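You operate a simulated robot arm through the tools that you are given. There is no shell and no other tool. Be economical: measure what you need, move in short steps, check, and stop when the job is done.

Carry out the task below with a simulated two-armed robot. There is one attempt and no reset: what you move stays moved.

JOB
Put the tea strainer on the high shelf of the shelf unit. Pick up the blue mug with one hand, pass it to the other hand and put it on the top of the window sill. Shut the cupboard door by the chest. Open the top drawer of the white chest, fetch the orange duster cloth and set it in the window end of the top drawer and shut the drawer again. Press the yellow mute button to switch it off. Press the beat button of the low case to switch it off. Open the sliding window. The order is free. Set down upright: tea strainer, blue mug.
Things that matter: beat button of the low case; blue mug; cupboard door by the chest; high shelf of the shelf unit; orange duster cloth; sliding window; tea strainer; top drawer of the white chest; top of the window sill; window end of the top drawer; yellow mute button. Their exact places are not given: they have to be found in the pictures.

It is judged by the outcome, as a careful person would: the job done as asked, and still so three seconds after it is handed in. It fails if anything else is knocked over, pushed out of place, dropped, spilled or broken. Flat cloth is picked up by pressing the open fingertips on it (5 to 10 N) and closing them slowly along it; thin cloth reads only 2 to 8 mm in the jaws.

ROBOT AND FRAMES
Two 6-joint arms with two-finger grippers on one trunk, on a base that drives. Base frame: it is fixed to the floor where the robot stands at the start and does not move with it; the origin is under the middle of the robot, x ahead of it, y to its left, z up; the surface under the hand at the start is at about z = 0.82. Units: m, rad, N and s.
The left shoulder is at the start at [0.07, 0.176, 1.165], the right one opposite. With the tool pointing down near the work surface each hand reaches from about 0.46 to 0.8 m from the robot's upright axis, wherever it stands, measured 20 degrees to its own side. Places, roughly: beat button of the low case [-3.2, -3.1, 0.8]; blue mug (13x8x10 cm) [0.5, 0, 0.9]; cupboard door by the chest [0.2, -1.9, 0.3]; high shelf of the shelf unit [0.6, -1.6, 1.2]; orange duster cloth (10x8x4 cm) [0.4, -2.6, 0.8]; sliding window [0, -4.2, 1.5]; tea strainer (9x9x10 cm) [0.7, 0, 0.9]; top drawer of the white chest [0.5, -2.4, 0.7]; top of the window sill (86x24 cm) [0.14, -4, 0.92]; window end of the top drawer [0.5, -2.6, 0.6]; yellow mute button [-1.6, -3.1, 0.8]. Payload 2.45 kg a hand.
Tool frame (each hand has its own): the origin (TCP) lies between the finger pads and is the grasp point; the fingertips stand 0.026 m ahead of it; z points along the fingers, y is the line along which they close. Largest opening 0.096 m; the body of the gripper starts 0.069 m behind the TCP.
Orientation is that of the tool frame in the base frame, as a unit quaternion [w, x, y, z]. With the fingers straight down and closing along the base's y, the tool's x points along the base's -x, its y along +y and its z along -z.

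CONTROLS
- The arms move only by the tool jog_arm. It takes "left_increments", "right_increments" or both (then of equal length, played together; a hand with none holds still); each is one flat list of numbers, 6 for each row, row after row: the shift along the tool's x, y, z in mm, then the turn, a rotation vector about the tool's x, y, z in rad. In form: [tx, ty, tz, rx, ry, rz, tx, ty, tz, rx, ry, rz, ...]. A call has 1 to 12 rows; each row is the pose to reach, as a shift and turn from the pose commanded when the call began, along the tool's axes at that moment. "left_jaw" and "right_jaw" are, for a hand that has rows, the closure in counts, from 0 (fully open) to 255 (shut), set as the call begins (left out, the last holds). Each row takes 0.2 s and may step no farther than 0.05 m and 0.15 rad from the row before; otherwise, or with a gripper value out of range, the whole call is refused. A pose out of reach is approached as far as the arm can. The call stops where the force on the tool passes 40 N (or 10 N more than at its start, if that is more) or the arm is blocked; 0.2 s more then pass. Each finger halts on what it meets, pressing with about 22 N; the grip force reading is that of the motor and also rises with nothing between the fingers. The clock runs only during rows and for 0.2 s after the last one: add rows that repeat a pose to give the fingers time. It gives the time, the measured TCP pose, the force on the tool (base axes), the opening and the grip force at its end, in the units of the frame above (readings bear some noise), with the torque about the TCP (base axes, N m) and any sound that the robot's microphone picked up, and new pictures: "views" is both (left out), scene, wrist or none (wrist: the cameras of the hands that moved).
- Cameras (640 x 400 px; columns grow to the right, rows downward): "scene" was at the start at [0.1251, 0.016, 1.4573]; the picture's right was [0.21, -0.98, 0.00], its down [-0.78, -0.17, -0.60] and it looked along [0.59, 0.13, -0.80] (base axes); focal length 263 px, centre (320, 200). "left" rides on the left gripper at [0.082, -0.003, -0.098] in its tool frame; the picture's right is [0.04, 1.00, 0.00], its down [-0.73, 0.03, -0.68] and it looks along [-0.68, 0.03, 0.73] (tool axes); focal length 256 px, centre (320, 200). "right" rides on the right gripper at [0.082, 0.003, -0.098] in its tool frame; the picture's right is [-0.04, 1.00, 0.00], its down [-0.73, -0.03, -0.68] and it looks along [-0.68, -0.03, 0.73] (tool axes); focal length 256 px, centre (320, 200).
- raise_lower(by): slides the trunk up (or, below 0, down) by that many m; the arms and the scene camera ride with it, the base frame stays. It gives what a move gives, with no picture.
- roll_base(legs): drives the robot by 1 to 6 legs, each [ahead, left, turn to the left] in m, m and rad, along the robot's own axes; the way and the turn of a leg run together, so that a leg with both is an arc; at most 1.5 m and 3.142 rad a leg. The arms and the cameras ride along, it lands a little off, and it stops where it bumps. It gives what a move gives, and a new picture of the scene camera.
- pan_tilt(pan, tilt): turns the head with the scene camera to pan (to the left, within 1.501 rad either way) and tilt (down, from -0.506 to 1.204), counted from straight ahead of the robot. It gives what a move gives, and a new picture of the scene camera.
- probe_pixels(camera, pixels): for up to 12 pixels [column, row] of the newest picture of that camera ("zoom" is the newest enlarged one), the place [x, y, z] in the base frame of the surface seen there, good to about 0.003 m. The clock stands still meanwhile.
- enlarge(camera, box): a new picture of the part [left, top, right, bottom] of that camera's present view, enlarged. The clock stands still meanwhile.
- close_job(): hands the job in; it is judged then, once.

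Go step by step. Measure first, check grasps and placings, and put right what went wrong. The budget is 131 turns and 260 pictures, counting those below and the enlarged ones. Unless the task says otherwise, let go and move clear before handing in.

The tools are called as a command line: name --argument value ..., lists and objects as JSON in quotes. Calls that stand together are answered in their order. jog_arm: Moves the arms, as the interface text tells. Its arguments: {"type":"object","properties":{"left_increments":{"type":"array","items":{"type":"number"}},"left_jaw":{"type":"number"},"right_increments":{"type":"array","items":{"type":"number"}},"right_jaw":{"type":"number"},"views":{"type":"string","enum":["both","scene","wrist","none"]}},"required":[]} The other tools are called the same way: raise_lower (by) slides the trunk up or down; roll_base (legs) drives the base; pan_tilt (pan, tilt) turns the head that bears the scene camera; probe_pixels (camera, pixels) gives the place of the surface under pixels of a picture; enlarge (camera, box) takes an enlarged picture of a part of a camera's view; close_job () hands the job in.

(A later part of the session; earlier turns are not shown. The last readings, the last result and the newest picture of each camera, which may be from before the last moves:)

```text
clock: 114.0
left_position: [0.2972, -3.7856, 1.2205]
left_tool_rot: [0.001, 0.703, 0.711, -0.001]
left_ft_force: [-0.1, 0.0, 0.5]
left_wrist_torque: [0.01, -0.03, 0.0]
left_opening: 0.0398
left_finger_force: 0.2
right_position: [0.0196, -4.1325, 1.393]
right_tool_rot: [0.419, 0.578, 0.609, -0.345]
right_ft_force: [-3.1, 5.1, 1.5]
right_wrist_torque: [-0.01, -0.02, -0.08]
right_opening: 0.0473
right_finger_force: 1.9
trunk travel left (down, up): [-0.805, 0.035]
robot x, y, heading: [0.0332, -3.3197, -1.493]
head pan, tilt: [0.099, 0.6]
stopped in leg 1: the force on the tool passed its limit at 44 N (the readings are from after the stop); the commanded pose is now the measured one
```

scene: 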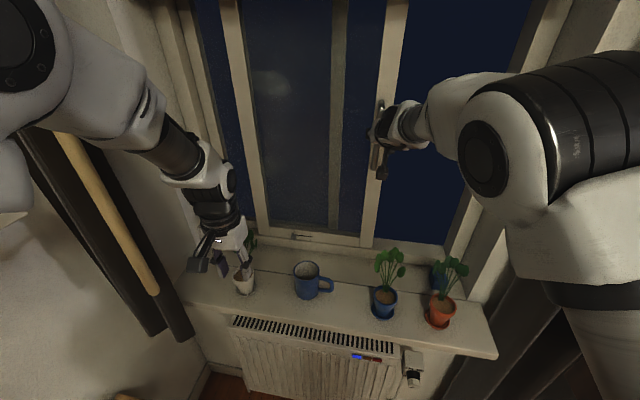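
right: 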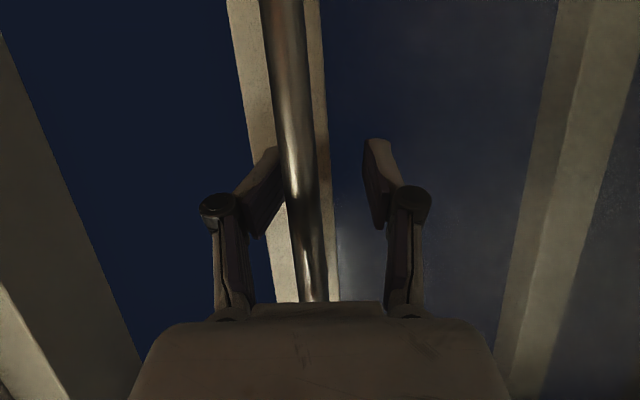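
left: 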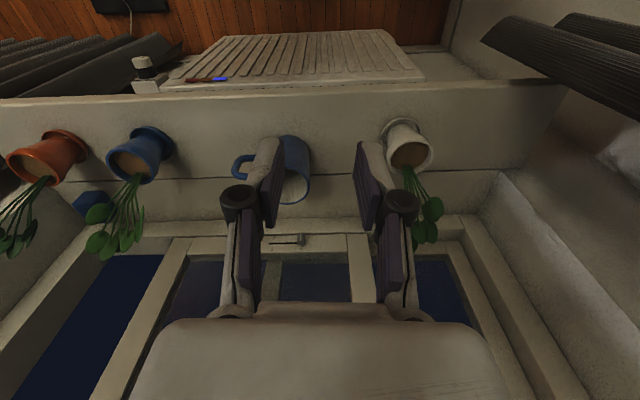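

The handle is at x≈0.03, and the tips still brush the frame. I'll back out 18 mm more and turn further.

jog_arm --right_increments '[0, 0, -10, 0, 0, 0, 0, 0, -18, 0, 0, 0]' --views "none"

roll_base --legs '[[0, 0, 0.07], [-0.005, 0, 0.07], [-0.005, 0, 0.07]]'

```text
clock: 114.6
left_position: [0.2993, -3.7881, 1.2197]
left_tool_rot: [-0.001, 0.702, 0.712, -0.001]
left_ft_force: [-0.3, 0.1, 0.9]
left_wrist_torque: [-0.03, -0.02, -0.01]
left_opening: 0.0396
left_finger_force: 0.0
right_position: [0.0125, -4.1202, 1.3955]
right_tool_rot: [0.417, 0.585, 0.606, -0.342]
right_ft_force: [5.7, -5.8, -7.4]
right_wrist_torque: [0.19, 0.24, 0.03]
right_opening: 0.0414
right_finger_force: 1.0
trunk travel left (down, up): [-0.805, 0.035]
robot x, y, heading: [0.0372, -3.3189, -1.488]
head pan, tilt: [0.099, 0.6]
```

```text
clock: 116.3
left_position: [0.365, -3.7339, 1.2198]
left_tool_rot: [0.0, 0.643, 0.766, 0.0]
left_ft_force: [-0.3, -1.0, -0.3]
left_wrist_torque: [0.01, 0.0, 0.02]
left_opening: 0.0397
left_finger_force: 0.0
right_position: [0.1262, -4.1089, 1.4018]
right_tool_rot: [0.445, 0.538, 0.646, -0.311]
right_ft_force: [-14.1, -3.7, -0.9]
right_wrist_torque: [0.13, 0.28, -0.05]
right_opening: 0.0491
right_finger_force: 7.0
trunk travel left (down, up): [-0.805, 0.035]
robot x, y, heading: [0.0322, -3.3129, -1.33]
head pan, tilt: [0.099, 0.6]
stopped in leg 3: the force on the tool passed its limit at 47 N (the readings are from after the stop); the commanded pose is now the measured one
```

scene: 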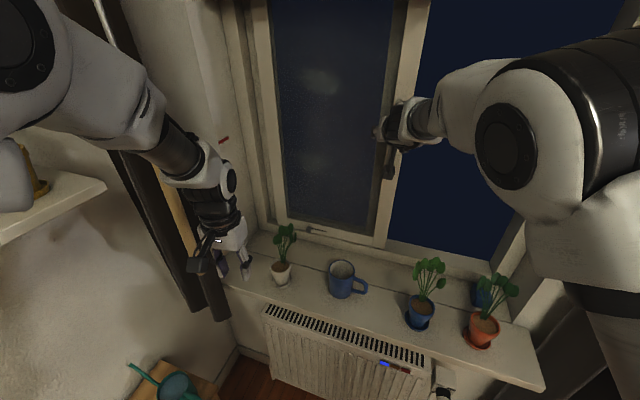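

The sash has reached the left jamb and the force rose in x, so the window is fully open. I'll relax, withdraw the right hand from the handle, and retreat.

jog_arm --right_increments '[0, -6, 0, 0, 0, 0, 0, -8, -30, 0, 0, 0, 0, -8, -70, 0, 0, 0, 0, -8, -110, 0, 0, 0]'

```text
clock: 117.3
left_position: [0.3681, -3.7301, 1.2196]
left_tool_rot: [0.001, 0.642, 0.766, -0.002]
left_ft_force: [0.8, 0.3, 0.1]
left_wrist_torque: [-0.01, 0.0, 0.01]
left_opening: 0.0397
left_finger_force: 0.1
right_position: [0.0873, -4.0167, 1.4516]
right_tool_rot: [0.477, 0.596, 0.587, -0.27]
right_ft_force: [0.4, 1.5, -1.4]
right_wrist_torque: [-0.17, 0.14, -0.01]
right_opening: 0.0396
right_finger_force: 0.1
right hand out of reach, approached as far as the arm can: row 3
trunk travel left (down, up): [-0.805, 0.035]
robot x, y, heading: [0.0387, -3.3086, -1.32]
head pan, tilt: [0.099, 0.6]
```

scene: 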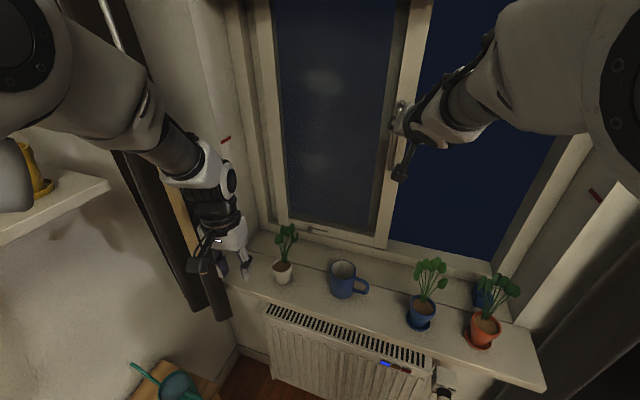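
right: 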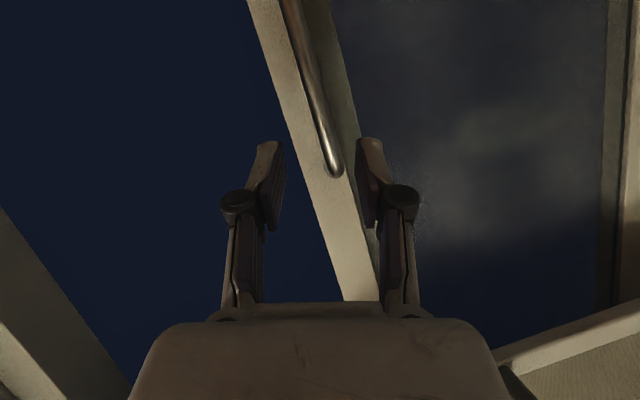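

The handle is free and the sash stays at the left jamb. I'll drive back from the window, turn to face the chest and look at it.

roll_base --legs '[[-0.45, -0.05, 0], [-0.15, -0.42, 0], [0, 0, 1.32], [0, 0.2, 0]]'

pan_tilt --pan 0.0 --tilt 0.7

```text
clock: 126.8
left_position: [-0.0766, -2.4233, 1.2184]
left_tool_rot: [0.001, 0.037, 0.999, -0.001]
left_ft_force: [-0.6, -0.4, 0.7]
left_wrist_torque: [0.05, 0.03, -0.01]
left_opening: 0.0393
left_finger_force: 0.1
right_position: [0.1299, -2.7625, 1.4514]
right_tool_rot: [0.542, 0.035, 0.839, 0.037]
right_ft_force: [-0.5, -0.6, 0.2]
right_wrist_torque: [0.02, 0.01, 0.02]
right_opening: 0.0396
right_finger_force: 0.0
trunk travel left (down, up): [-0.805, 0.035]
robot x, y, heading: [-0.5674, -2.6438, -0.006]
head pan, tilt: [0.099, 0.6]
```

scene: 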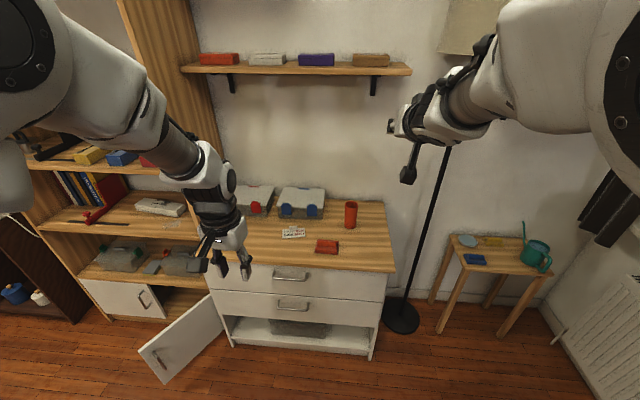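

```text
clock: 127.5
left_position: [-0.0754, -2.4211, 1.2185]
left_tool_rot: [0.001, 0.037, 0.999, -0.001]
left_ft_force: [0.3, 0.1, -0.2]
left_wrist_torque: [0.01, 0.01, 0.0]
left_opening: 0.0396
left_finger_force: 0.1
right_position: [0.1301, -2.7607, 1.4519]
right_tool_rot: [0.542, 0.036, 0.839, 0.037]
right_ft_force: [0.1, -0.2, -0.3]
right_wrist_torque: [0.02, -0.02, -0.02]
right_opening: 0.0398
right_finger_force: 0.1
trunk travel left (down, up): [-0.805, 0.035]
robot x, y, heading: [-0.5634, -2.6405, -0.0]
head pan, tilt: [0.0, 0.7]
```

scene: 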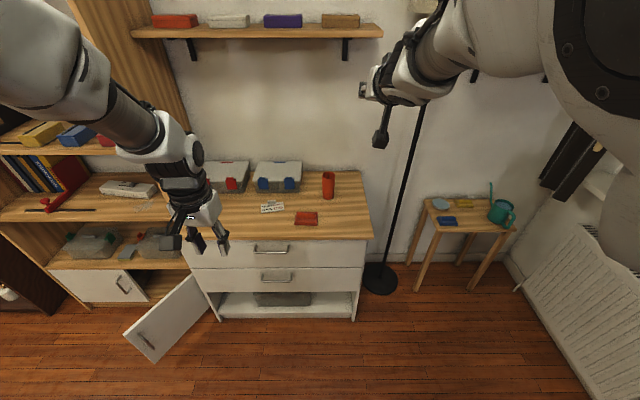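

I have a clear view: the cloth at (306,218), the top drawer handle at (271,250) and the open door at (165,320). I'll measure them.

probe_pixels --camera "scene" --pixels '[[306, 218], [296, 224], [317, 214], [253, 250], [271, 251], [289, 250], [271, 245], [190, 255], [368, 240], [155, 360], [205, 300], [125, 335]]'

enlarge --camera "scene" --box '[180, 150, 390, 330]'

```text
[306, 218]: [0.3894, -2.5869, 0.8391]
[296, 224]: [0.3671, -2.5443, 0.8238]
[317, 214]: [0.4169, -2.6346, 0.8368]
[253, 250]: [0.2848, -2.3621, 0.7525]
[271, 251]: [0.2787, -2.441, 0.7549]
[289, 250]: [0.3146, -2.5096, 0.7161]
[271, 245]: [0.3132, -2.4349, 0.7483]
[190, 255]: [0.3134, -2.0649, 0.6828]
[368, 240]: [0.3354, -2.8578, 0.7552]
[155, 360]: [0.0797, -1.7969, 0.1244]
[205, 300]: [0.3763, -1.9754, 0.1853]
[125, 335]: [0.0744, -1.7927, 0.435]
```

```text
2.22 times, centred on (285, 240) of scene
```

zoom: 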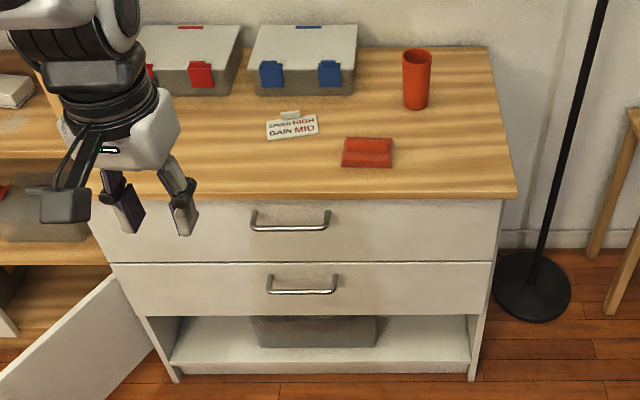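

The drawer bar is at x≈0.282, y −2.36…−2.51, z 0.753. The cloth is at (0.39, −2.587) with its top at 0.839, and the door's free edge is at (0.075, −1.79). I'll move to (−0.5, −2.24) and lower the trunk.

roll_base --legs '[[0.06, 0.4, 0]]'

raise_lower --by -0.35

pan_tilt --pan -0.1 --tilt 0.6

```text
clock: 130.0
left_position: [-0.0118, -2.0291, 1.2201]
left_tool_rot: [0.001, 0.042, 0.999, -0.001]
left_ft_force: [0.5, 0.1, 0.2]
left_wrist_torque: [0.03, -0.02, 0.03]
left_opening: 0.0396
left_finger_force: 0.0
right_position: [0.1907, -2.3715, 1.4514]
right_tool_rot: [0.543, 0.04, 0.838, 0.035]
right_ft_force: [0.0, -0.6, 0.2]
right_wrist_torque: [0.02, 0.0, -0.02]
right_opening: 0.0397
right_finger_force: 0.0
trunk travel left (down, up): [-0.805, 0.035]
robot x, y, heading: [-0.5005, -2.2413, -0.018]
head pan, tilt: [0.0, 0.7]
```

scene: 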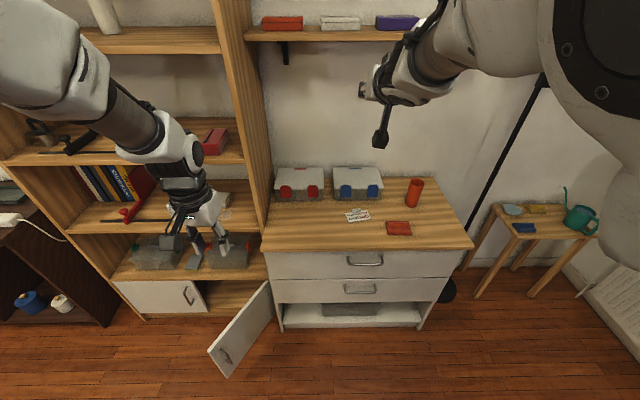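

```text
clock: 133.4
left_position: [-0.0117, -2.027, 0.869]
left_tool_rot: [0.002, 0.042, 0.999, -0.001]
left_ft_force: [-0.7, -0.6, 0.9]
left_wrist_torque: [0.02, 0.03, 0.03]
left_opening: 0.0394
left_finger_force: 0.0
right_position: [0.1903, -2.3693, 1.1026]
right_tool_rot: [0.543, 0.041, 0.838, 0.033]
right_ft_force: [-0.5, 0.4, -0.1]
right_wrist_torque: [0.0, -0.04, 0.0]
right_opening: 0.0396
right_finger_force: 0.1
trunk travel left (down, up): [-0.455, 0.385]
robot x, y, heading: [-0.503, -2.2437, -0.013]
head pan, tilt: [0.0, 0.7]
```

```text
clock: 134.1
left_position: [-0.011, -2.0257, 0.8694]
left_tool_rot: [0.001, 0.042, 0.999, 0.0]
left_ft_force: [-0.2, -0.6, -0.7]
left_wrist_torque: [0.01, 0.0, 0.0]
left_opening: 0.0398
left_finger_force: 0.0
right_position: [0.1903, -2.3692, 1.1011]
right_tool_rot: [0.542, 0.04, 0.839, 0.034]
right_ft_force: [-0.3, 0.6, -0.1]
right_wrist_torque: [0.01, 0.02, -0.01]
right_opening: 0.0394
right_finger_force: 0.0
trunk travel left (down, up): [-0.455, 0.385]
robot x, y, heading: [-0.5046, -2.2427, -0.02]
head pan, tilt: [-0.099, 0.6]
```

scene: 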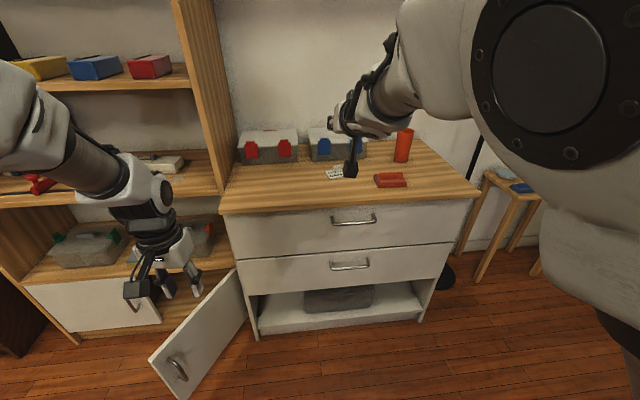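

I'll take precise readings of the handle bar and the chest top's front edge from this view.

enlarge --camera "scene" --box '[290, 160, 430, 260]'

probe_pixels --camera "scene" --pixels '[[333, 222], [345, 223], [355, 222], [365, 221], [375, 217], [350, 203], [350, 199], [392, 180], [378, 182], [405, 178], [380, 187], [404, 184]]'

```text
4.00 times, centred on (360, 210) of scene
```

zoom: 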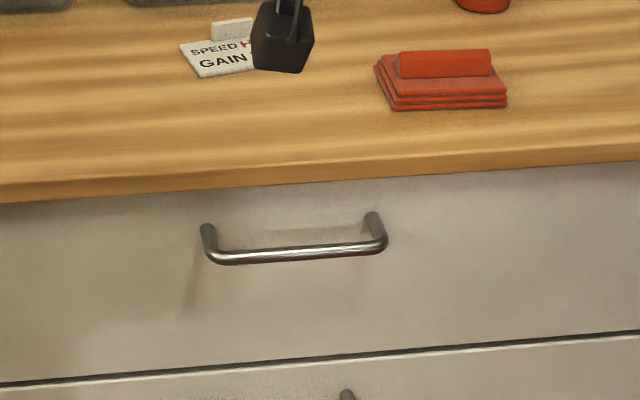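

```text
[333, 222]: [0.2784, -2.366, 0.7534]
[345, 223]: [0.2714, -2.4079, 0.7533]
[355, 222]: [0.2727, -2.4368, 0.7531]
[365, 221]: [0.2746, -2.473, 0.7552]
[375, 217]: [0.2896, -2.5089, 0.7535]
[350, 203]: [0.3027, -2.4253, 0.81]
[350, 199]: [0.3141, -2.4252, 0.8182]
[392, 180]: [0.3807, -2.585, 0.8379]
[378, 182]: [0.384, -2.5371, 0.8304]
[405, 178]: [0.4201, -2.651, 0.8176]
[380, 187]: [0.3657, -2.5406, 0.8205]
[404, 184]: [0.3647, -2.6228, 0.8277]
```

The handle bar is at x 0.277, y −2.365…−2.51, z 0.7535. The cloth has a ridge on top that can be pinched. I'll bring the right hand to a pre-grasp in front of the bar, closing across it.

jog_arm --right_increments '[21, -8, 10, -0.011, 0.014, -0.139, 42, -16, 20, -0.022, 0.028, -0.278, 64, -24, 31, -0.033, 0.042, -0.417, 85, -32, 41, -0.044, 0.056, -0.556, 106, -40, 51, -0.055, 0.07, -0.695, 127, -48, 62, -0.066, 0.084, -0.834, 148, -56, 72, -0.076, 0.098, -0.973, 169, -64, 82, -0.087, 0.112, -1.112, 191, -72, 92, -0.098, 0.126, -1.251, 212, -80, 103, -0.109, 0.14, -1.39, 233, -88, 113, -0.12, 0.154, -1.529, 254, -96, 123, -0.131, 0.168, -1.667]' --right_jaw 150

```text
clock: 136.7
left_position: [-0.0111, -2.028, 0.8694]
left_tool_rot: [0.001, 0.042, 0.999, 0.0]
left_ft_force: [0.2, -0.6, -0.8]
left_wrist_torque: [-0.01, 0.01, -0.02]
left_opening: 0.0393
left_finger_force: 0.0
right_position: [0.1972, -2.4378, 0.8101]
right_tool_rot: [-0.325, 0.628, -0.627, 0.326]
right_ft_force: [0.2, 1.0, -0.4]
right_wrist_torque: [-0.04, -0.02, -0.01]
right_opening: 0.0395
right_finger_force: 0.0
trunk travel left (down, up): [-0.455, 0.385]
robot x, y, heading: [-0.5059, -2.2468, -0.016]
head pan, tilt: [-0.099, 0.6]
```

scene: 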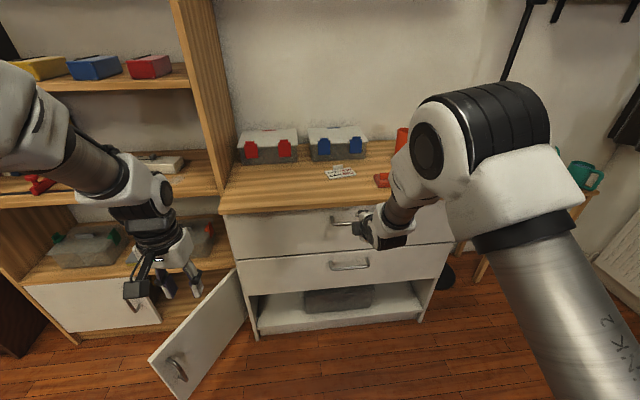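
right: 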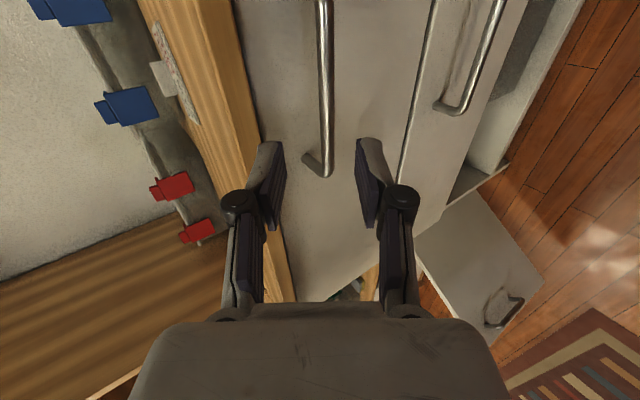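

The bar at (325,90) lies between the jaws. I'll advance 92 mm and close.

jog_arm --right_increments '[0, 0, 40, 0, 0, 0, 0, 0, 75, 0, 0, 0, 0, 0, 92, 0, 0, 0, 0, 0, 92, 0, 0, 0]' --views "none"

jog_arm --right_increments '[0, 0, 0, 0, 0, 0, 0, 0, 0, 0, 0, 0, 0, 0, 0, 0, 0, 0]' --right_jaw 255 --views "wrist"

```text
clock: 137.7
left_position: [-0.0116, -2.0266, 0.8697]
left_tool_rot: [0.001, 0.042, 0.999, -0.001]
left_ft_force: [0.3, 0.3, -0.1]
left_wrist_torque: [-0.01, -0.02, -0.04]
left_opening: 0.0393
left_finger_force: 0.0
right_position: [0.2736, -2.4366, 0.7601]
right_tool_rot: [0.326, -0.627, 0.628, -0.326]
right_ft_force: [-0.8, 0.8, 0.6]
right_wrist_torque: [0.0, 0.0, -0.01]
right_opening: 0.0395
right_finger_force: 0.0
trunk travel left (down, up): [-0.455, 0.385]
robot x, y, heading: [-0.5029, -2.2398, -0.011]
head pan, tilt: [-0.099, 0.6]
```

```text
clock: 138.5
left_position: [-0.0113, -2.027, 0.8696]
left_tool_rot: [0.002, 0.042, 0.999, -0.001]
left_ft_force: [-0.6, 0.0, 0.4]
left_wrist_torque: [0.04, -0.02, -0.01]
left_opening: 0.0394
left_finger_force: 0.1
right_position: [0.2696, -2.4366, 0.7539]
right_tool_rot: [-0.321, 0.63, -0.63, 0.323]
right_ft_force: [0.7, -1.1, -2.5]
right_wrist_torque: [-0.29, 0.04, 0.2]
right_opening: 0.0107
right_finger_force: 38.1
trunk travel left (down, up): [-0.455, 0.385]
robot x, y, heading: [-0.5046, -2.2408, -0.014]
head pan, tilt: [-0.099, 0.6]
stopped in row 3 (right hand): the force on the tool passed its limit at 41 N (the readings are from after the stop); the commanded pose is now the measured one
```

right: 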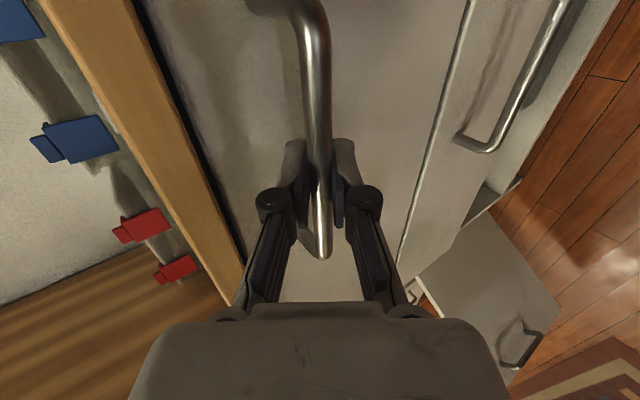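

The handle is gripped (10.7 mm). I'll pull the drawer out by driving the base back 0.27 m.

roll_base --legs '[[-0.1, 0, 0], [-0.17, 0, 0]]'

```text
clock: 140.7
left_position: [-0.28, -2.026, 0.8709]
left_tool_rot: [0.001, 0.043, 0.999, 0.001]
left_ft_force: [-0.3, 0.2, 0.2]
left_wrist_torque: [0.0, -0.04, 0.0]
left_opening: 0.0395
left_finger_force: 0.0
right_position: [0.0011, -2.4374, 0.7533]
right_tool_rot: [0.323, -0.628, 0.631, -0.322]
right_ft_force: [1.1, -30.9, -3.0]
right_wrist_torque: [-1.03, -0.06, -0.29]
right_opening: 0.0107
right_finger_force: 38.1
trunk travel left (down, up): [-0.455, 0.385]
robot x, y, heading: [-0.7761, -2.2406, -0.016]
head pan, tilt: [-0.099, 0.6]
```

scene: 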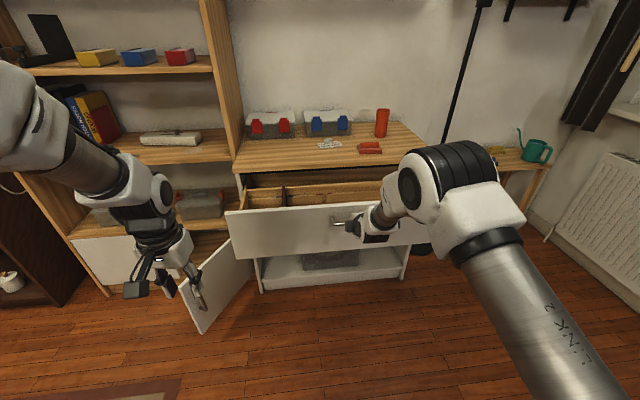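

The drawer is open by about 27 cm. I'll release the bar and back the hand out and up.

jog_arm --right_increments '[0, 0, 0, 0, 0, 0, 0, 0, 0, 0, 0, 0, 0, 0, -40, 0, 0, 0, 0, 0, -80, 0, 0, 0, 0, -30, -110, 0, 0, 0, 0, -70, -130, 0, 0, 0, 0, -110, -150, 0, 0, 0]' --right_jaw 150

```text
clock: 142.3
left_position: [-0.2801, -2.0245, 0.8687]
left_tool_rot: [0.002, 0.043, 0.999, 0.0]
left_ft_force: [-0.7, 0.1, -0.1]
left_wrist_torque: [-0.02, -0.02, -0.05]
left_opening: 0.0393
left_finger_force: 0.1
right_position: [-0.0575, -2.4354, 0.9336]
right_tool_rot: [0.322, -0.628, 0.63, -0.324]
right_ft_force: [0.1, -0.4, -0.4]
right_wrist_torque: [0.01, 0.01, -0.01]
right_opening: 0.0398
right_finger_force: 0.1
trunk travel left (down, up): [-0.455, 0.385]
robot x, y, heading: [-0.7755, -2.2389, -0.012]
head pan, tilt: [-0.099, 0.6]
```

scene: 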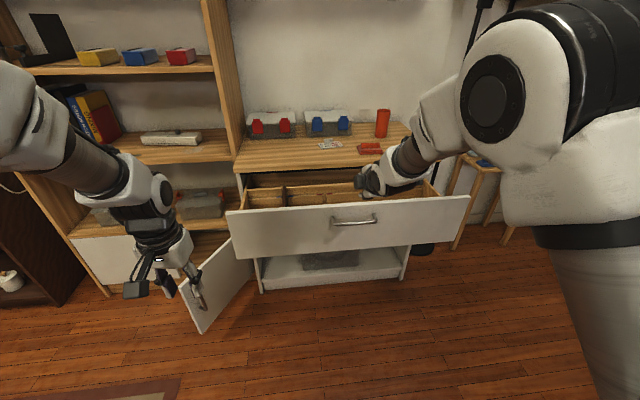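
right: 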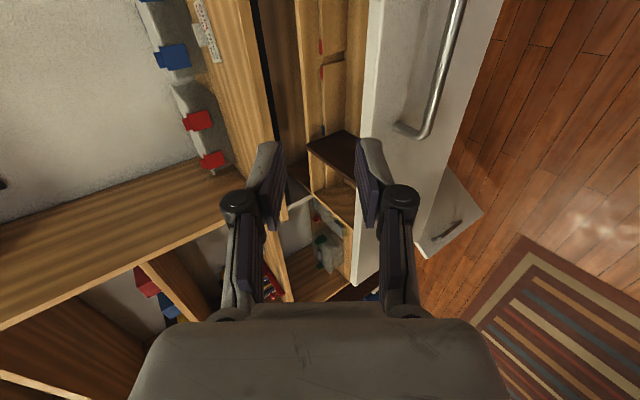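

The drawer is open, with dividers inside. Now for the cloth: I'll raise the trunk, drive toward the chest so the cloth is in reach, and pitch the hand steeper.

raise_lower --by 0.12

roll_base --legs '[[0.4, -0.12, 0]]'

jog_arm --right_increments '[0, 0, 0, -0.145, 0, 0, 0, 0, 0, -0.29, 0, 0, 0, 0, 0, -0.436, 0, 0]'

```text
clock: 143.8
left_position: [-0.2793, -2.0239, 0.9892]
left_tool_rot: [0.001, 0.042, 0.999, -0.001]
left_ft_force: [0.1, -0.8, -1.2]
left_wrist_torque: [-0.02, -0.03, 0.02]
left_opening: 0.0396
left_finger_force: 0.1
right_position: [-0.0564, -2.4364, 1.0514]
right_tool_rot: [0.322, -0.628, 0.63, -0.323]
right_ft_force: [0.2, 0.0, -0.7]
right_wrist_torque: [-0.03, -0.01, 0.0]
right_opening: 0.0396
right_finger_force: 0.1
trunk travel left (down, up): [-0.575, 0.265]
robot x, y, heading: [-0.767, -2.2376, -0.011]
head pan, tilt: [-0.099, 0.6]
```

```text
clock: 146.4
left_position: [0.1155, -2.1529, 0.9892]
left_tool_rot: [0.001, 0.046, 0.999, -0.001]
left_ft_force: [0.3, 0.5, 0.1]
left_wrist_torque: [0.01, 0.04, 0.01]
left_opening: 0.0395
left_finger_force: 0.1
right_position: [0.3372, -2.5668, 1.0526]
right_tool_rot: [0.321, -0.627, 0.632, -0.324]
right_ft_force: [0.7, 0.0, -0.4]
right_wrist_torque: [-0.07, -0.01, -0.01]
right_opening: 0.0397
right_finger_force: 0.1
trunk travel left (down, up): [-0.575, 0.265]
robot x, y, heading: [-0.3764, -2.367, -0.02]
head pan, tilt: [-0.099, 0.6]
```

scene: 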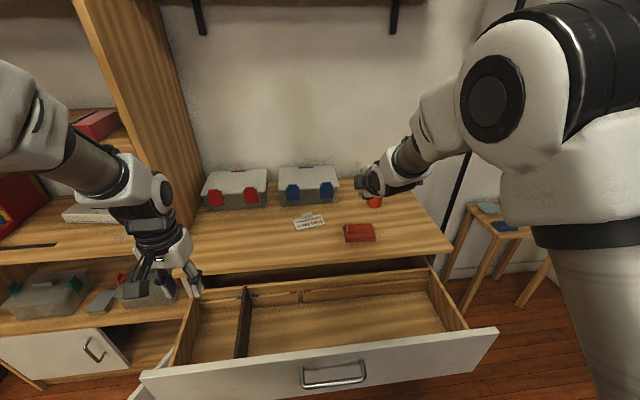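

```text
clock: 147.2
left_position: [0.1159, -2.1526, 0.9881]
left_tool_rot: [0.001, 0.045, 0.999, -0.001]
left_ft_force: [-0.2, -0.6, 0.5]
left_wrist_torque: [0.0, -0.03, 0.03]
left_opening: 0.0393
left_finger_force: 0.1
right_position: [0.3388, -2.5647, 1.0524]
right_tool_rot: [0.178, -0.682, 0.687, -0.179]
right_ft_force: [0.8, -0.7, -1.0]
right_wrist_torque: [-0.01, -0.04, 0.0]
right_opening: 0.0394
right_finger_force: 0.1
right hand out of reach, approached as far as the arm can: row 1
trunk travel left (down, up): [-0.575, 0.265]
robot x, y, heading: [-0.3768, -2.3666, -0.015]
head pan, tilt: [-0.099, 0.6]
```

scene: 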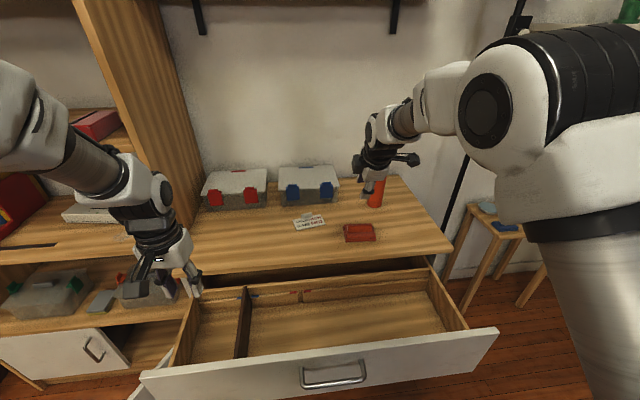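
right: 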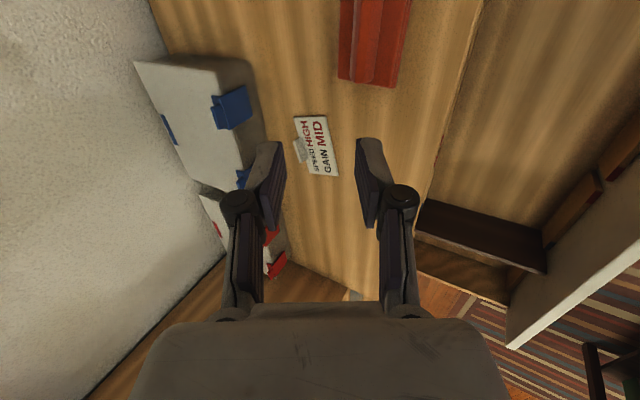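

The drawer has one divider, and the window-end compartment is the large right one. I'll measure the cloth's ridge and the compartment.

enlarge --camera "scene" --box '[320, 200, 400, 260]'

probe_pixels --camera "zoom" --pixels '[[250, 190], [320, 190], [420, 185], [320, 225], [440, 170], [200, 200], [330, 170], [210, 260], [480, 260]]'

probe_pixels --camera "scene" --pixels '[[400, 310], [330, 320], [440, 320], [245, 320], [450, 295], [400, 290], [470, 340], [360, 375], [350, 258], [300, 285]]'

```text
6.67 times, centred on (360, 230) of scene
```

zoom: 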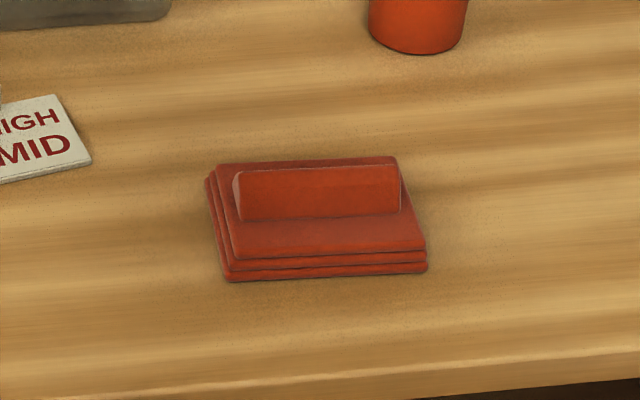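

```text
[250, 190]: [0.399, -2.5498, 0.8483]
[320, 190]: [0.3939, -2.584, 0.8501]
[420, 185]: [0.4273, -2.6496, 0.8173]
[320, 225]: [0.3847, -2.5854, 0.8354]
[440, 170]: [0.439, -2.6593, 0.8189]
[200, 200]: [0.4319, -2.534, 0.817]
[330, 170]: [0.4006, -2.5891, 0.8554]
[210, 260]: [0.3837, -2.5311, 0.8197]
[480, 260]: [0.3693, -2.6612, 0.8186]
```

```text
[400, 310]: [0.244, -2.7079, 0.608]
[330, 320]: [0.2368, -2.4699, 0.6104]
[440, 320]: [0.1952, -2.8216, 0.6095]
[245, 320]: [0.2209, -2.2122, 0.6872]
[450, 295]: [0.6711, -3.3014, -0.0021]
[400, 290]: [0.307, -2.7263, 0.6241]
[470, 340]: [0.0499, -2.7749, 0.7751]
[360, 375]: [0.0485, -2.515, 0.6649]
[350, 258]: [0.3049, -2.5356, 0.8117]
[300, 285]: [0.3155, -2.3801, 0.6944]
```

The ridge is about 1.5 cm thick, centred near (0.40, −2.586), with its top at z 0.856. I'll move the base 5 cm closer and turn the tool vertical above it.

roll_base --legs '[[0.05, 0, 0]]'

jog_arm --right_increments '[0, 0, 0, -0.13, 0, 0, 0, 0, 0, -0.26, 0, 0, 0, 0, 0, -0.39, 0, 0, 0, 0, 0, -0.51, 0, 0]'

```text
clock: 148.1
left_position: [0.163, -2.1561, 0.9893]
left_tool_rot: [0.001, 0.045, 0.999, 0.0]
left_ft_force: [0.4, -0.2, -0.5]
left_wrist_torque: [0.01, 0.01, 0.0]
left_opening: 0.0396
left_finger_force: 0.0
right_position: [0.3845, -2.5668, 1.0535]
right_tool_rot: [0.179, -0.681, 0.687, -0.18]
right_ft_force: [0.2, -0.3, 0.2]
right_wrist_torque: [0.0, -0.04, 0.0]
right_opening: 0.0394
right_finger_force: 0.1
trunk travel left (down, up): [-0.575, 0.265]
robot x, y, heading: [-0.3274, -2.3677, -0.021]
head pan, tilt: [-0.099, 0.6]
```

scene: 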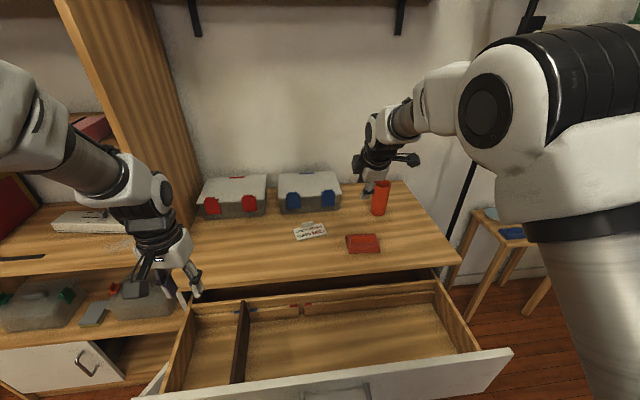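

```text
clock: 149.1
left_position: [0.1668, -2.1543, 0.9901]
left_tool_rot: [0.0, 0.045, 0.999, -0.001]
left_ft_force: [-0.7, -0.8, 0.3]
left_wrist_torque: [0.03, 0.01, -0.03]
left_opening: 0.0397
left_finger_force: 0.0
right_position: [0.3864, -2.5661, 1.052]
right_tool_rot: [0.0, -0.704, 0.71, 0.0]
right_ft_force: [0.2, -0.3, -0.6]
right_wrist_torque: [0.03, 0.02, 0.0]
right_opening: 0.0397
right_finger_force: 0.0
trunk travel left (down, up): [-0.575, 0.265]
robot x, y, heading: [-0.3299, -2.3704, -0.017]
head pan, tilt: [-0.099, 0.6]
```

scene: 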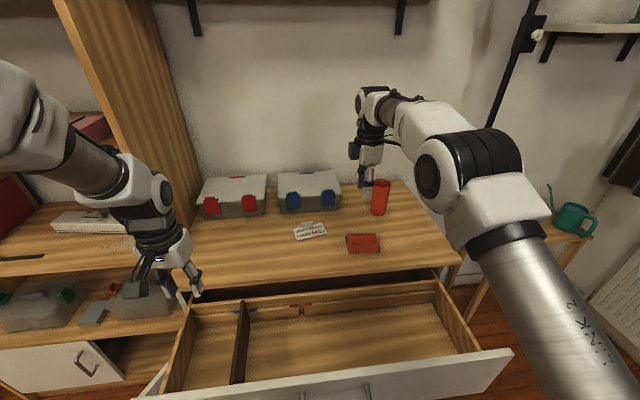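
right: 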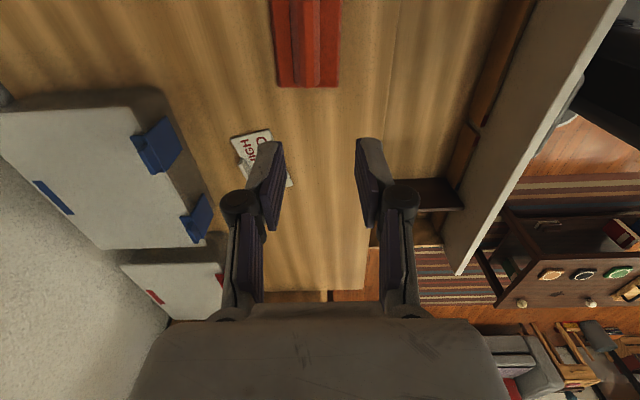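

The tool is vertical and closes along x. I'll read the ridge from the wrist camera.

probe_pixels --camera "right" --pixels '[[300, 40], [308, 40], [316, 40], [292, 40], [330, 40], [280, 40], [308, 75], [308, 5]]'

```text
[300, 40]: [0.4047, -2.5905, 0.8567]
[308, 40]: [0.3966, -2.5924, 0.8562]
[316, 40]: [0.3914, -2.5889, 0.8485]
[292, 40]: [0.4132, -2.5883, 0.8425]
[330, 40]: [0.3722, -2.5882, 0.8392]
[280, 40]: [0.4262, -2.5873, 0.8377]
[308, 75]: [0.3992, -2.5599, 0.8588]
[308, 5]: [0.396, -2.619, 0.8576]
```

The ridge centre is at x 0.4005, y −2.588. I'll descend so the fingertips reach the folded base on both sides of it.

jog_arm --right_increments '[11, -7, 45, 0, 0, 0, 22, -14, 90, 0, 0, 0, 22, -14, 135, 0, 0, 0, 22, -14, 165, 0, 0, 0, 22, -14, 180, 0, 0, 0, 22, -14, 184, 0, 0, 0, 22, -14, 187, 0, 0, 0]'

```text
clock: 150.7
left_position: [0.1649, -2.1544, 0.9889]
left_tool_rot: [0.0, 0.046, 0.999, 0.0]
left_ft_force: [0.6, 0.1, -0.7]
left_wrist_torque: [0.02, -0.01, 0.0]
left_opening: 0.0396
left_finger_force: 0.0
right_position: [0.401, -2.5883, 0.8657]
right_tool_rot: [0.001, -0.704, 0.71, -0.001]
right_ft_force: [-0.7, -0.6, 0.3]
right_wrist_torque: [-0.02, -0.01, -0.02]
right_opening: 0.0394
right_finger_force: 0.0
trunk travel left (down, up): [-0.575, 0.265]
robot x, y, heading: [-0.3258, -2.3641, -0.014]
head pan, tilt: [-0.099, 0.6]
```

scene: 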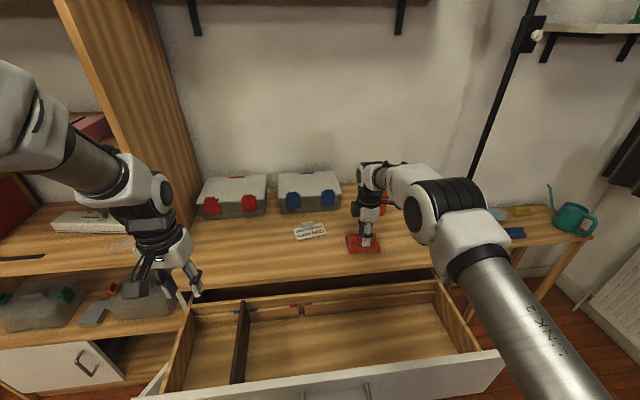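
right: 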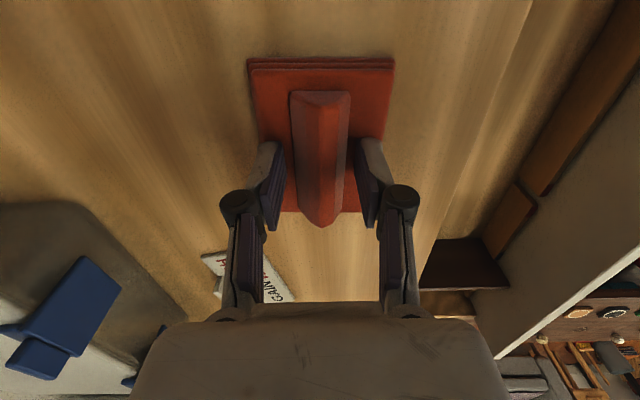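

The ridge is centred between the jaws. I'll press 2 mm, close in two stages and lift.

jog_arm --right_increments '[0, 0, 1.5, 0, 0, 0, 0, 0, 2, 0, 0, 0, 0, 0, 2, 0, 0, 0]' --right_jaw 205 --views "none"

jog_arm --right_increments '[0, 0, 0, 0, 0, 0, 0, 0, 0, 0, 0, 0, 0, 0, 0, 0, 0, 0, 0, 0, -20, 0, 0, 0, 0, 0, -60, 0, 0, 0, 0, 0, -100, 0, 0, 0, 0, 0, -100, 0, 0, 0]' --right_jaw 255

```text
clock: 151.5
left_position: [0.1646, -2.1542, 0.9899]
left_tool_rot: [0.001, 0.045, 0.999, -0.001]
left_ft_force: [0.6, 0.0, -0.3]
left_wrist_torque: [-0.01, -0.05, -0.02]
left_opening: 0.0398
left_finger_force: 0.1
right_position: [0.4007, -2.5887, 0.8645]
right_tool_rot: [0.001, -0.704, 0.71, -0.002]
right_ft_force: [1.3, 0.7, 9.4]
right_wrist_torque: [0.05, -0.06, -0.18]
right_opening: 0.0199
right_finger_force: 22.0
trunk travel left (down, up): [-0.575, 0.265]
robot x, y, heading: [-0.3304, -2.3717, -0.022]
head pan, tilt: [-0.099, 0.6]
```

```text
clock: 153.1
left_position: [0.1648, -2.1548, 0.9887]
left_tool_rot: [0.001, 0.045, 0.999, -0.001]
left_ft_force: [1.1, -0.2, 0.0]
left_wrist_torque: [0.04, -0.01, 0.02]
left_opening: 0.0394
left_finger_force: 0.0
right_position: [0.4025, -2.5899, 0.9636]
right_tool_rot: [0.0, -0.704, 0.71, -0.001]
right_ft_force: [-1.0, 0.2, -0.9]
right_wrist_torque: [0.02, -0.01, -0.03]
right_opening: 0.02
right_finger_force: 21.7
trunk travel left (down, up): [-0.575, 0.265]
robot x, y, heading: [-0.3309, -2.366, -0.016]
head pan, tilt: [-0.099, 0.6]
```

scene: 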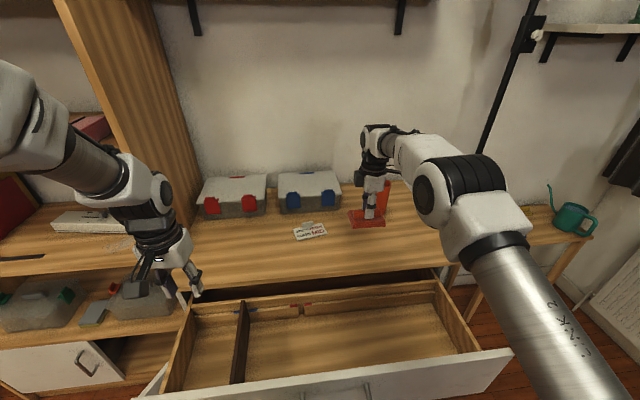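
right: 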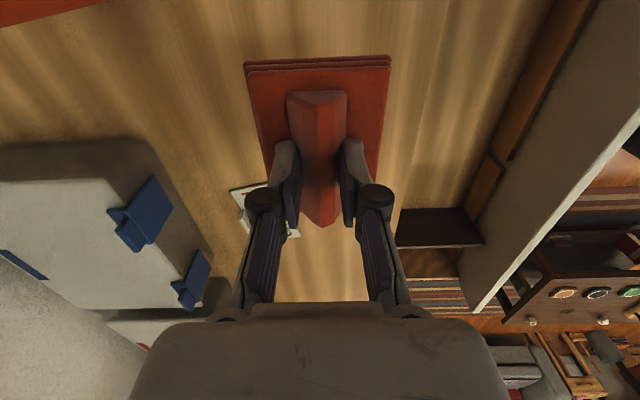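

The cloth is held (20 mm, lifted cleanly). I'll back the base 0.22 m so it hangs above the open drawer.

roll_base --legs '[[-0.22, 0, 0]]'

jog_arm --right_increments '[35, 0, 0, 0, 0, 0, 70, 0, 0, 0, 0, 0]'

```text
clock: 154.8
left_position: [-0.0534, -2.1505, 0.9882]
left_tool_rot: [0.001, 0.046, 0.999, -0.001]
left_ft_force: [0.7, -0.1, -0.5]
left_wrist_torque: [-0.02, -0.02, -0.01]
left_opening: 0.0396
left_finger_force: 0.1
right_position: [0.1829, -2.5863, 0.9635]
right_tool_rot: [0.002, -0.704, 0.71, 0.0]
right_ft_force: [0.3, 0.6, 0.8]
right_wrist_torque: [0.02, 0.0, 0.01]
right_opening: 0.02
right_finger_force: 21.8
trunk travel left (down, up): [-0.575, 0.265]
robot x, y, heading: [-0.5445, -2.3584, -0.02]
head pan, tilt: [-0.099, 0.6]
```

scene: 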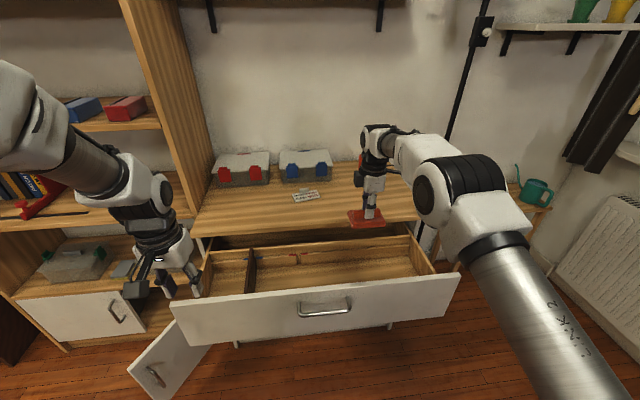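

```text
clock: 155.4
left_position: [-0.054, -2.1519, 0.9899]
left_tool_rot: [0.0, 0.046, 0.999, -0.001]
left_ft_force: [-0.1, 0.2, 0.4]
left_wrist_torque: [0.04, 0.01, 0.02]
left_opening: 0.0396
left_finger_force: 0.0
right_position: [0.1836, -2.6565, 0.9649]
right_tool_rot: [0.001, -0.704, 0.71, 0.0]
right_ft_force: [-0.6, -0.7, -1.2]
right_wrist_torque: [0.02, 0.01, -0.01]
right_opening: 0.0197
right_finger_force: 22.4
trunk travel left (down, up): [-0.575, 0.265]
robot x, y, heading: [-0.5469, -2.362, -0.022]
head pan, tilt: [-0.099, 0.6]
```

scene: 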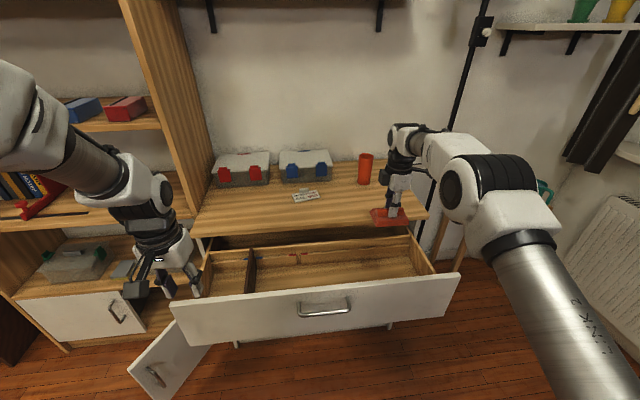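
right: 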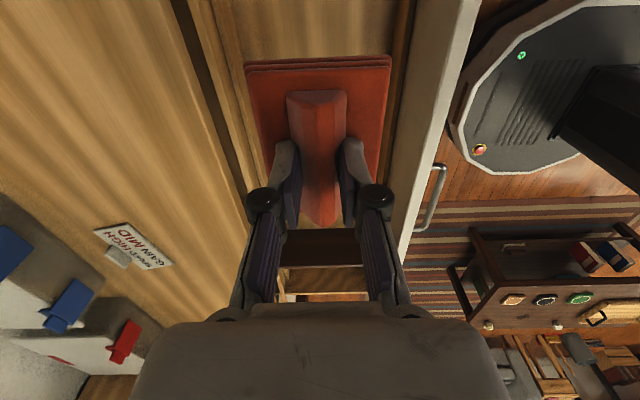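

The cloth is over the window-end compartment. I'll lower it to just above the drawer floor (z 0.61).

jog_arm --right_increments '[0, 0, 45, 0, 0, 0, 0, 0, 90, 0, 0, 0, 0, 0, 135, 0, 0, 0, 0, 0, 180, 0, 0, 0, 0, 0, 225, 0, 0, 0, 0, 0, 265, 0, 0, 0, 0, 0, 290, 0, 0, 0, 0, 0, 300, 0, 0, 0]'

```text
clock: 157.2
left_position: [-0.0533, -2.1513, 0.9897]
left_tool_rot: [0.001, 0.046, 0.999, -0.001]
left_ft_force: [-0.1, -0.7, 0.4]
left_wrist_torque: [0.03, 0.01, 0.02]
left_opening: 0.0398
left_finger_force: 0.0
right_position: [0.1733, -2.6567, 0.6684]
right_tool_rot: [0.001, -0.704, 0.711, -0.001]
right_ft_force: [0.4, 0.2, 0.0]
right_wrist_torque: [0.01, 0.01, -0.01]
right_opening: 0.0202
right_finger_force: 22.2
right hand out of reach, approached as far as the arm can: row 7, 8
trunk travel left (down, up): [-0.575, 0.265]
robot x, y, heading: [-0.549, -2.3641, -0.018]
head pan, tilt: [-0.099, 0.6]
```

scene: 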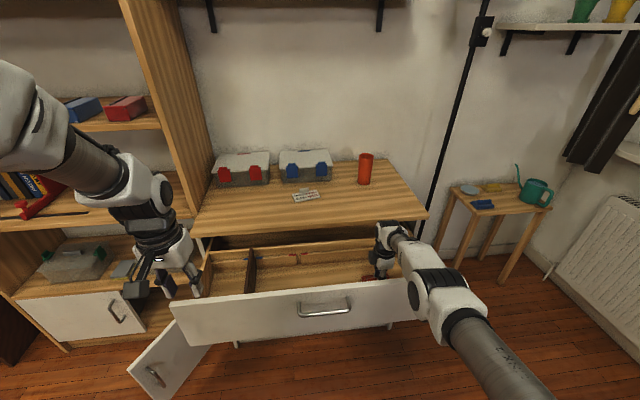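
right: 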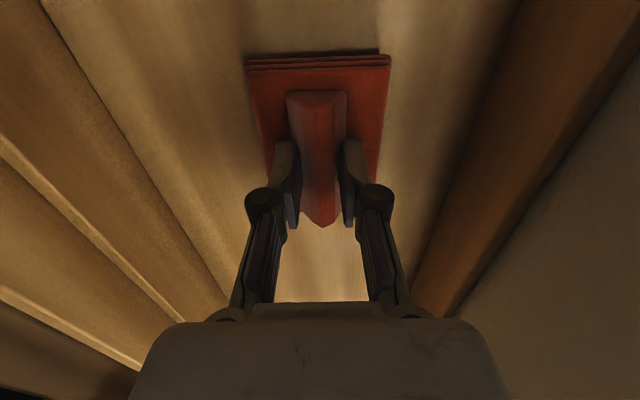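

I'm at the arm's reach limit about 1 cm above the floor, so I'll lower the trunk 1 cm to set the cloth down and then release.

raise_lower --by -0.01

jog_arm --right_increments '[0, 0, 0, 0, 0, 0, 0, 0, 0, 0, 0, 0, 0, 0, -40, 0, 0, 0, 0, 0, -85, 0, 0, 0, 0, 0, -130, 0, 0, 0, 0, 0, -175, 0, 0, 0, 0, 0, -220, 0, 0, 0, 0, 0, -260, 0, 0, 0]' --right_jaw 130

```text
clock: 157.8
left_position: [-0.0525, -2.1505, 0.9792]
left_tool_rot: [0.001, 0.045, 0.999, 0.0]
left_ft_force: [-0.1, -0.5, 0.6]
left_wrist_torque: [0.03, 0.02, -0.01]
left_opening: 0.0394
left_finger_force: 0.0
right_position: [0.1729, -2.6549, 0.6588]
right_tool_rot: [0.0, -0.704, 0.71, 0.0]
right_ft_force: [-0.1, 0.2, 0.0]
right_wrist_torque: [-0.02, 0.01, -0.02]
right_opening: 0.0197
right_finger_force: 22.2
trunk travel left (down, up): [-0.565, 0.275]
robot x, y, heading: [-0.5474, -2.3652, -0.015]
head pan, tilt: [-0.099, 0.6]
```

```text
clock: 159.6
left_position: [-0.0539, -2.1506, 0.9791]
left_tool_rot: [0.001, 0.046, 0.999, -0.002]
left_ft_force: [-0.6, -0.9, 0.0]
left_wrist_torque: [-0.02, -0.04, 0.01]
left_opening: 0.0394
left_finger_force: 0.0
right_position: [0.1725, -2.6557, 0.9186]
right_tool_rot: [0.001, -0.704, 0.71, -0.001]
right_ft_force: [0.1, 0.5, 0.9]
right_wrist_torque: [0.01, -0.01, -0.01]
right_opening: 0.0469
right_finger_force: 0.1
trunk travel left (down, up): [-0.565, 0.275]
robot x, y, heading: [-0.5504, -2.3625, -0.024]
head pan, tilt: [-0.099, 0.6]
```

scene: 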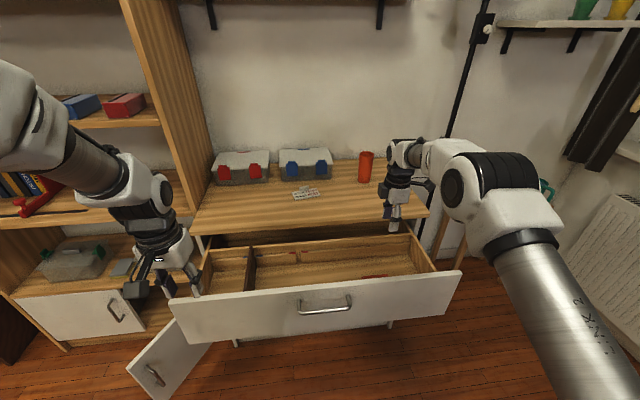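
right: 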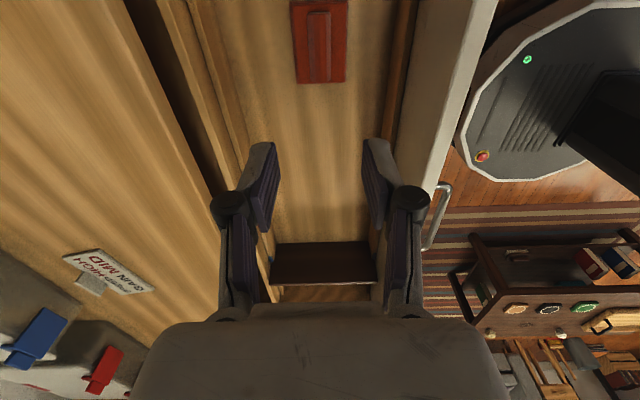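

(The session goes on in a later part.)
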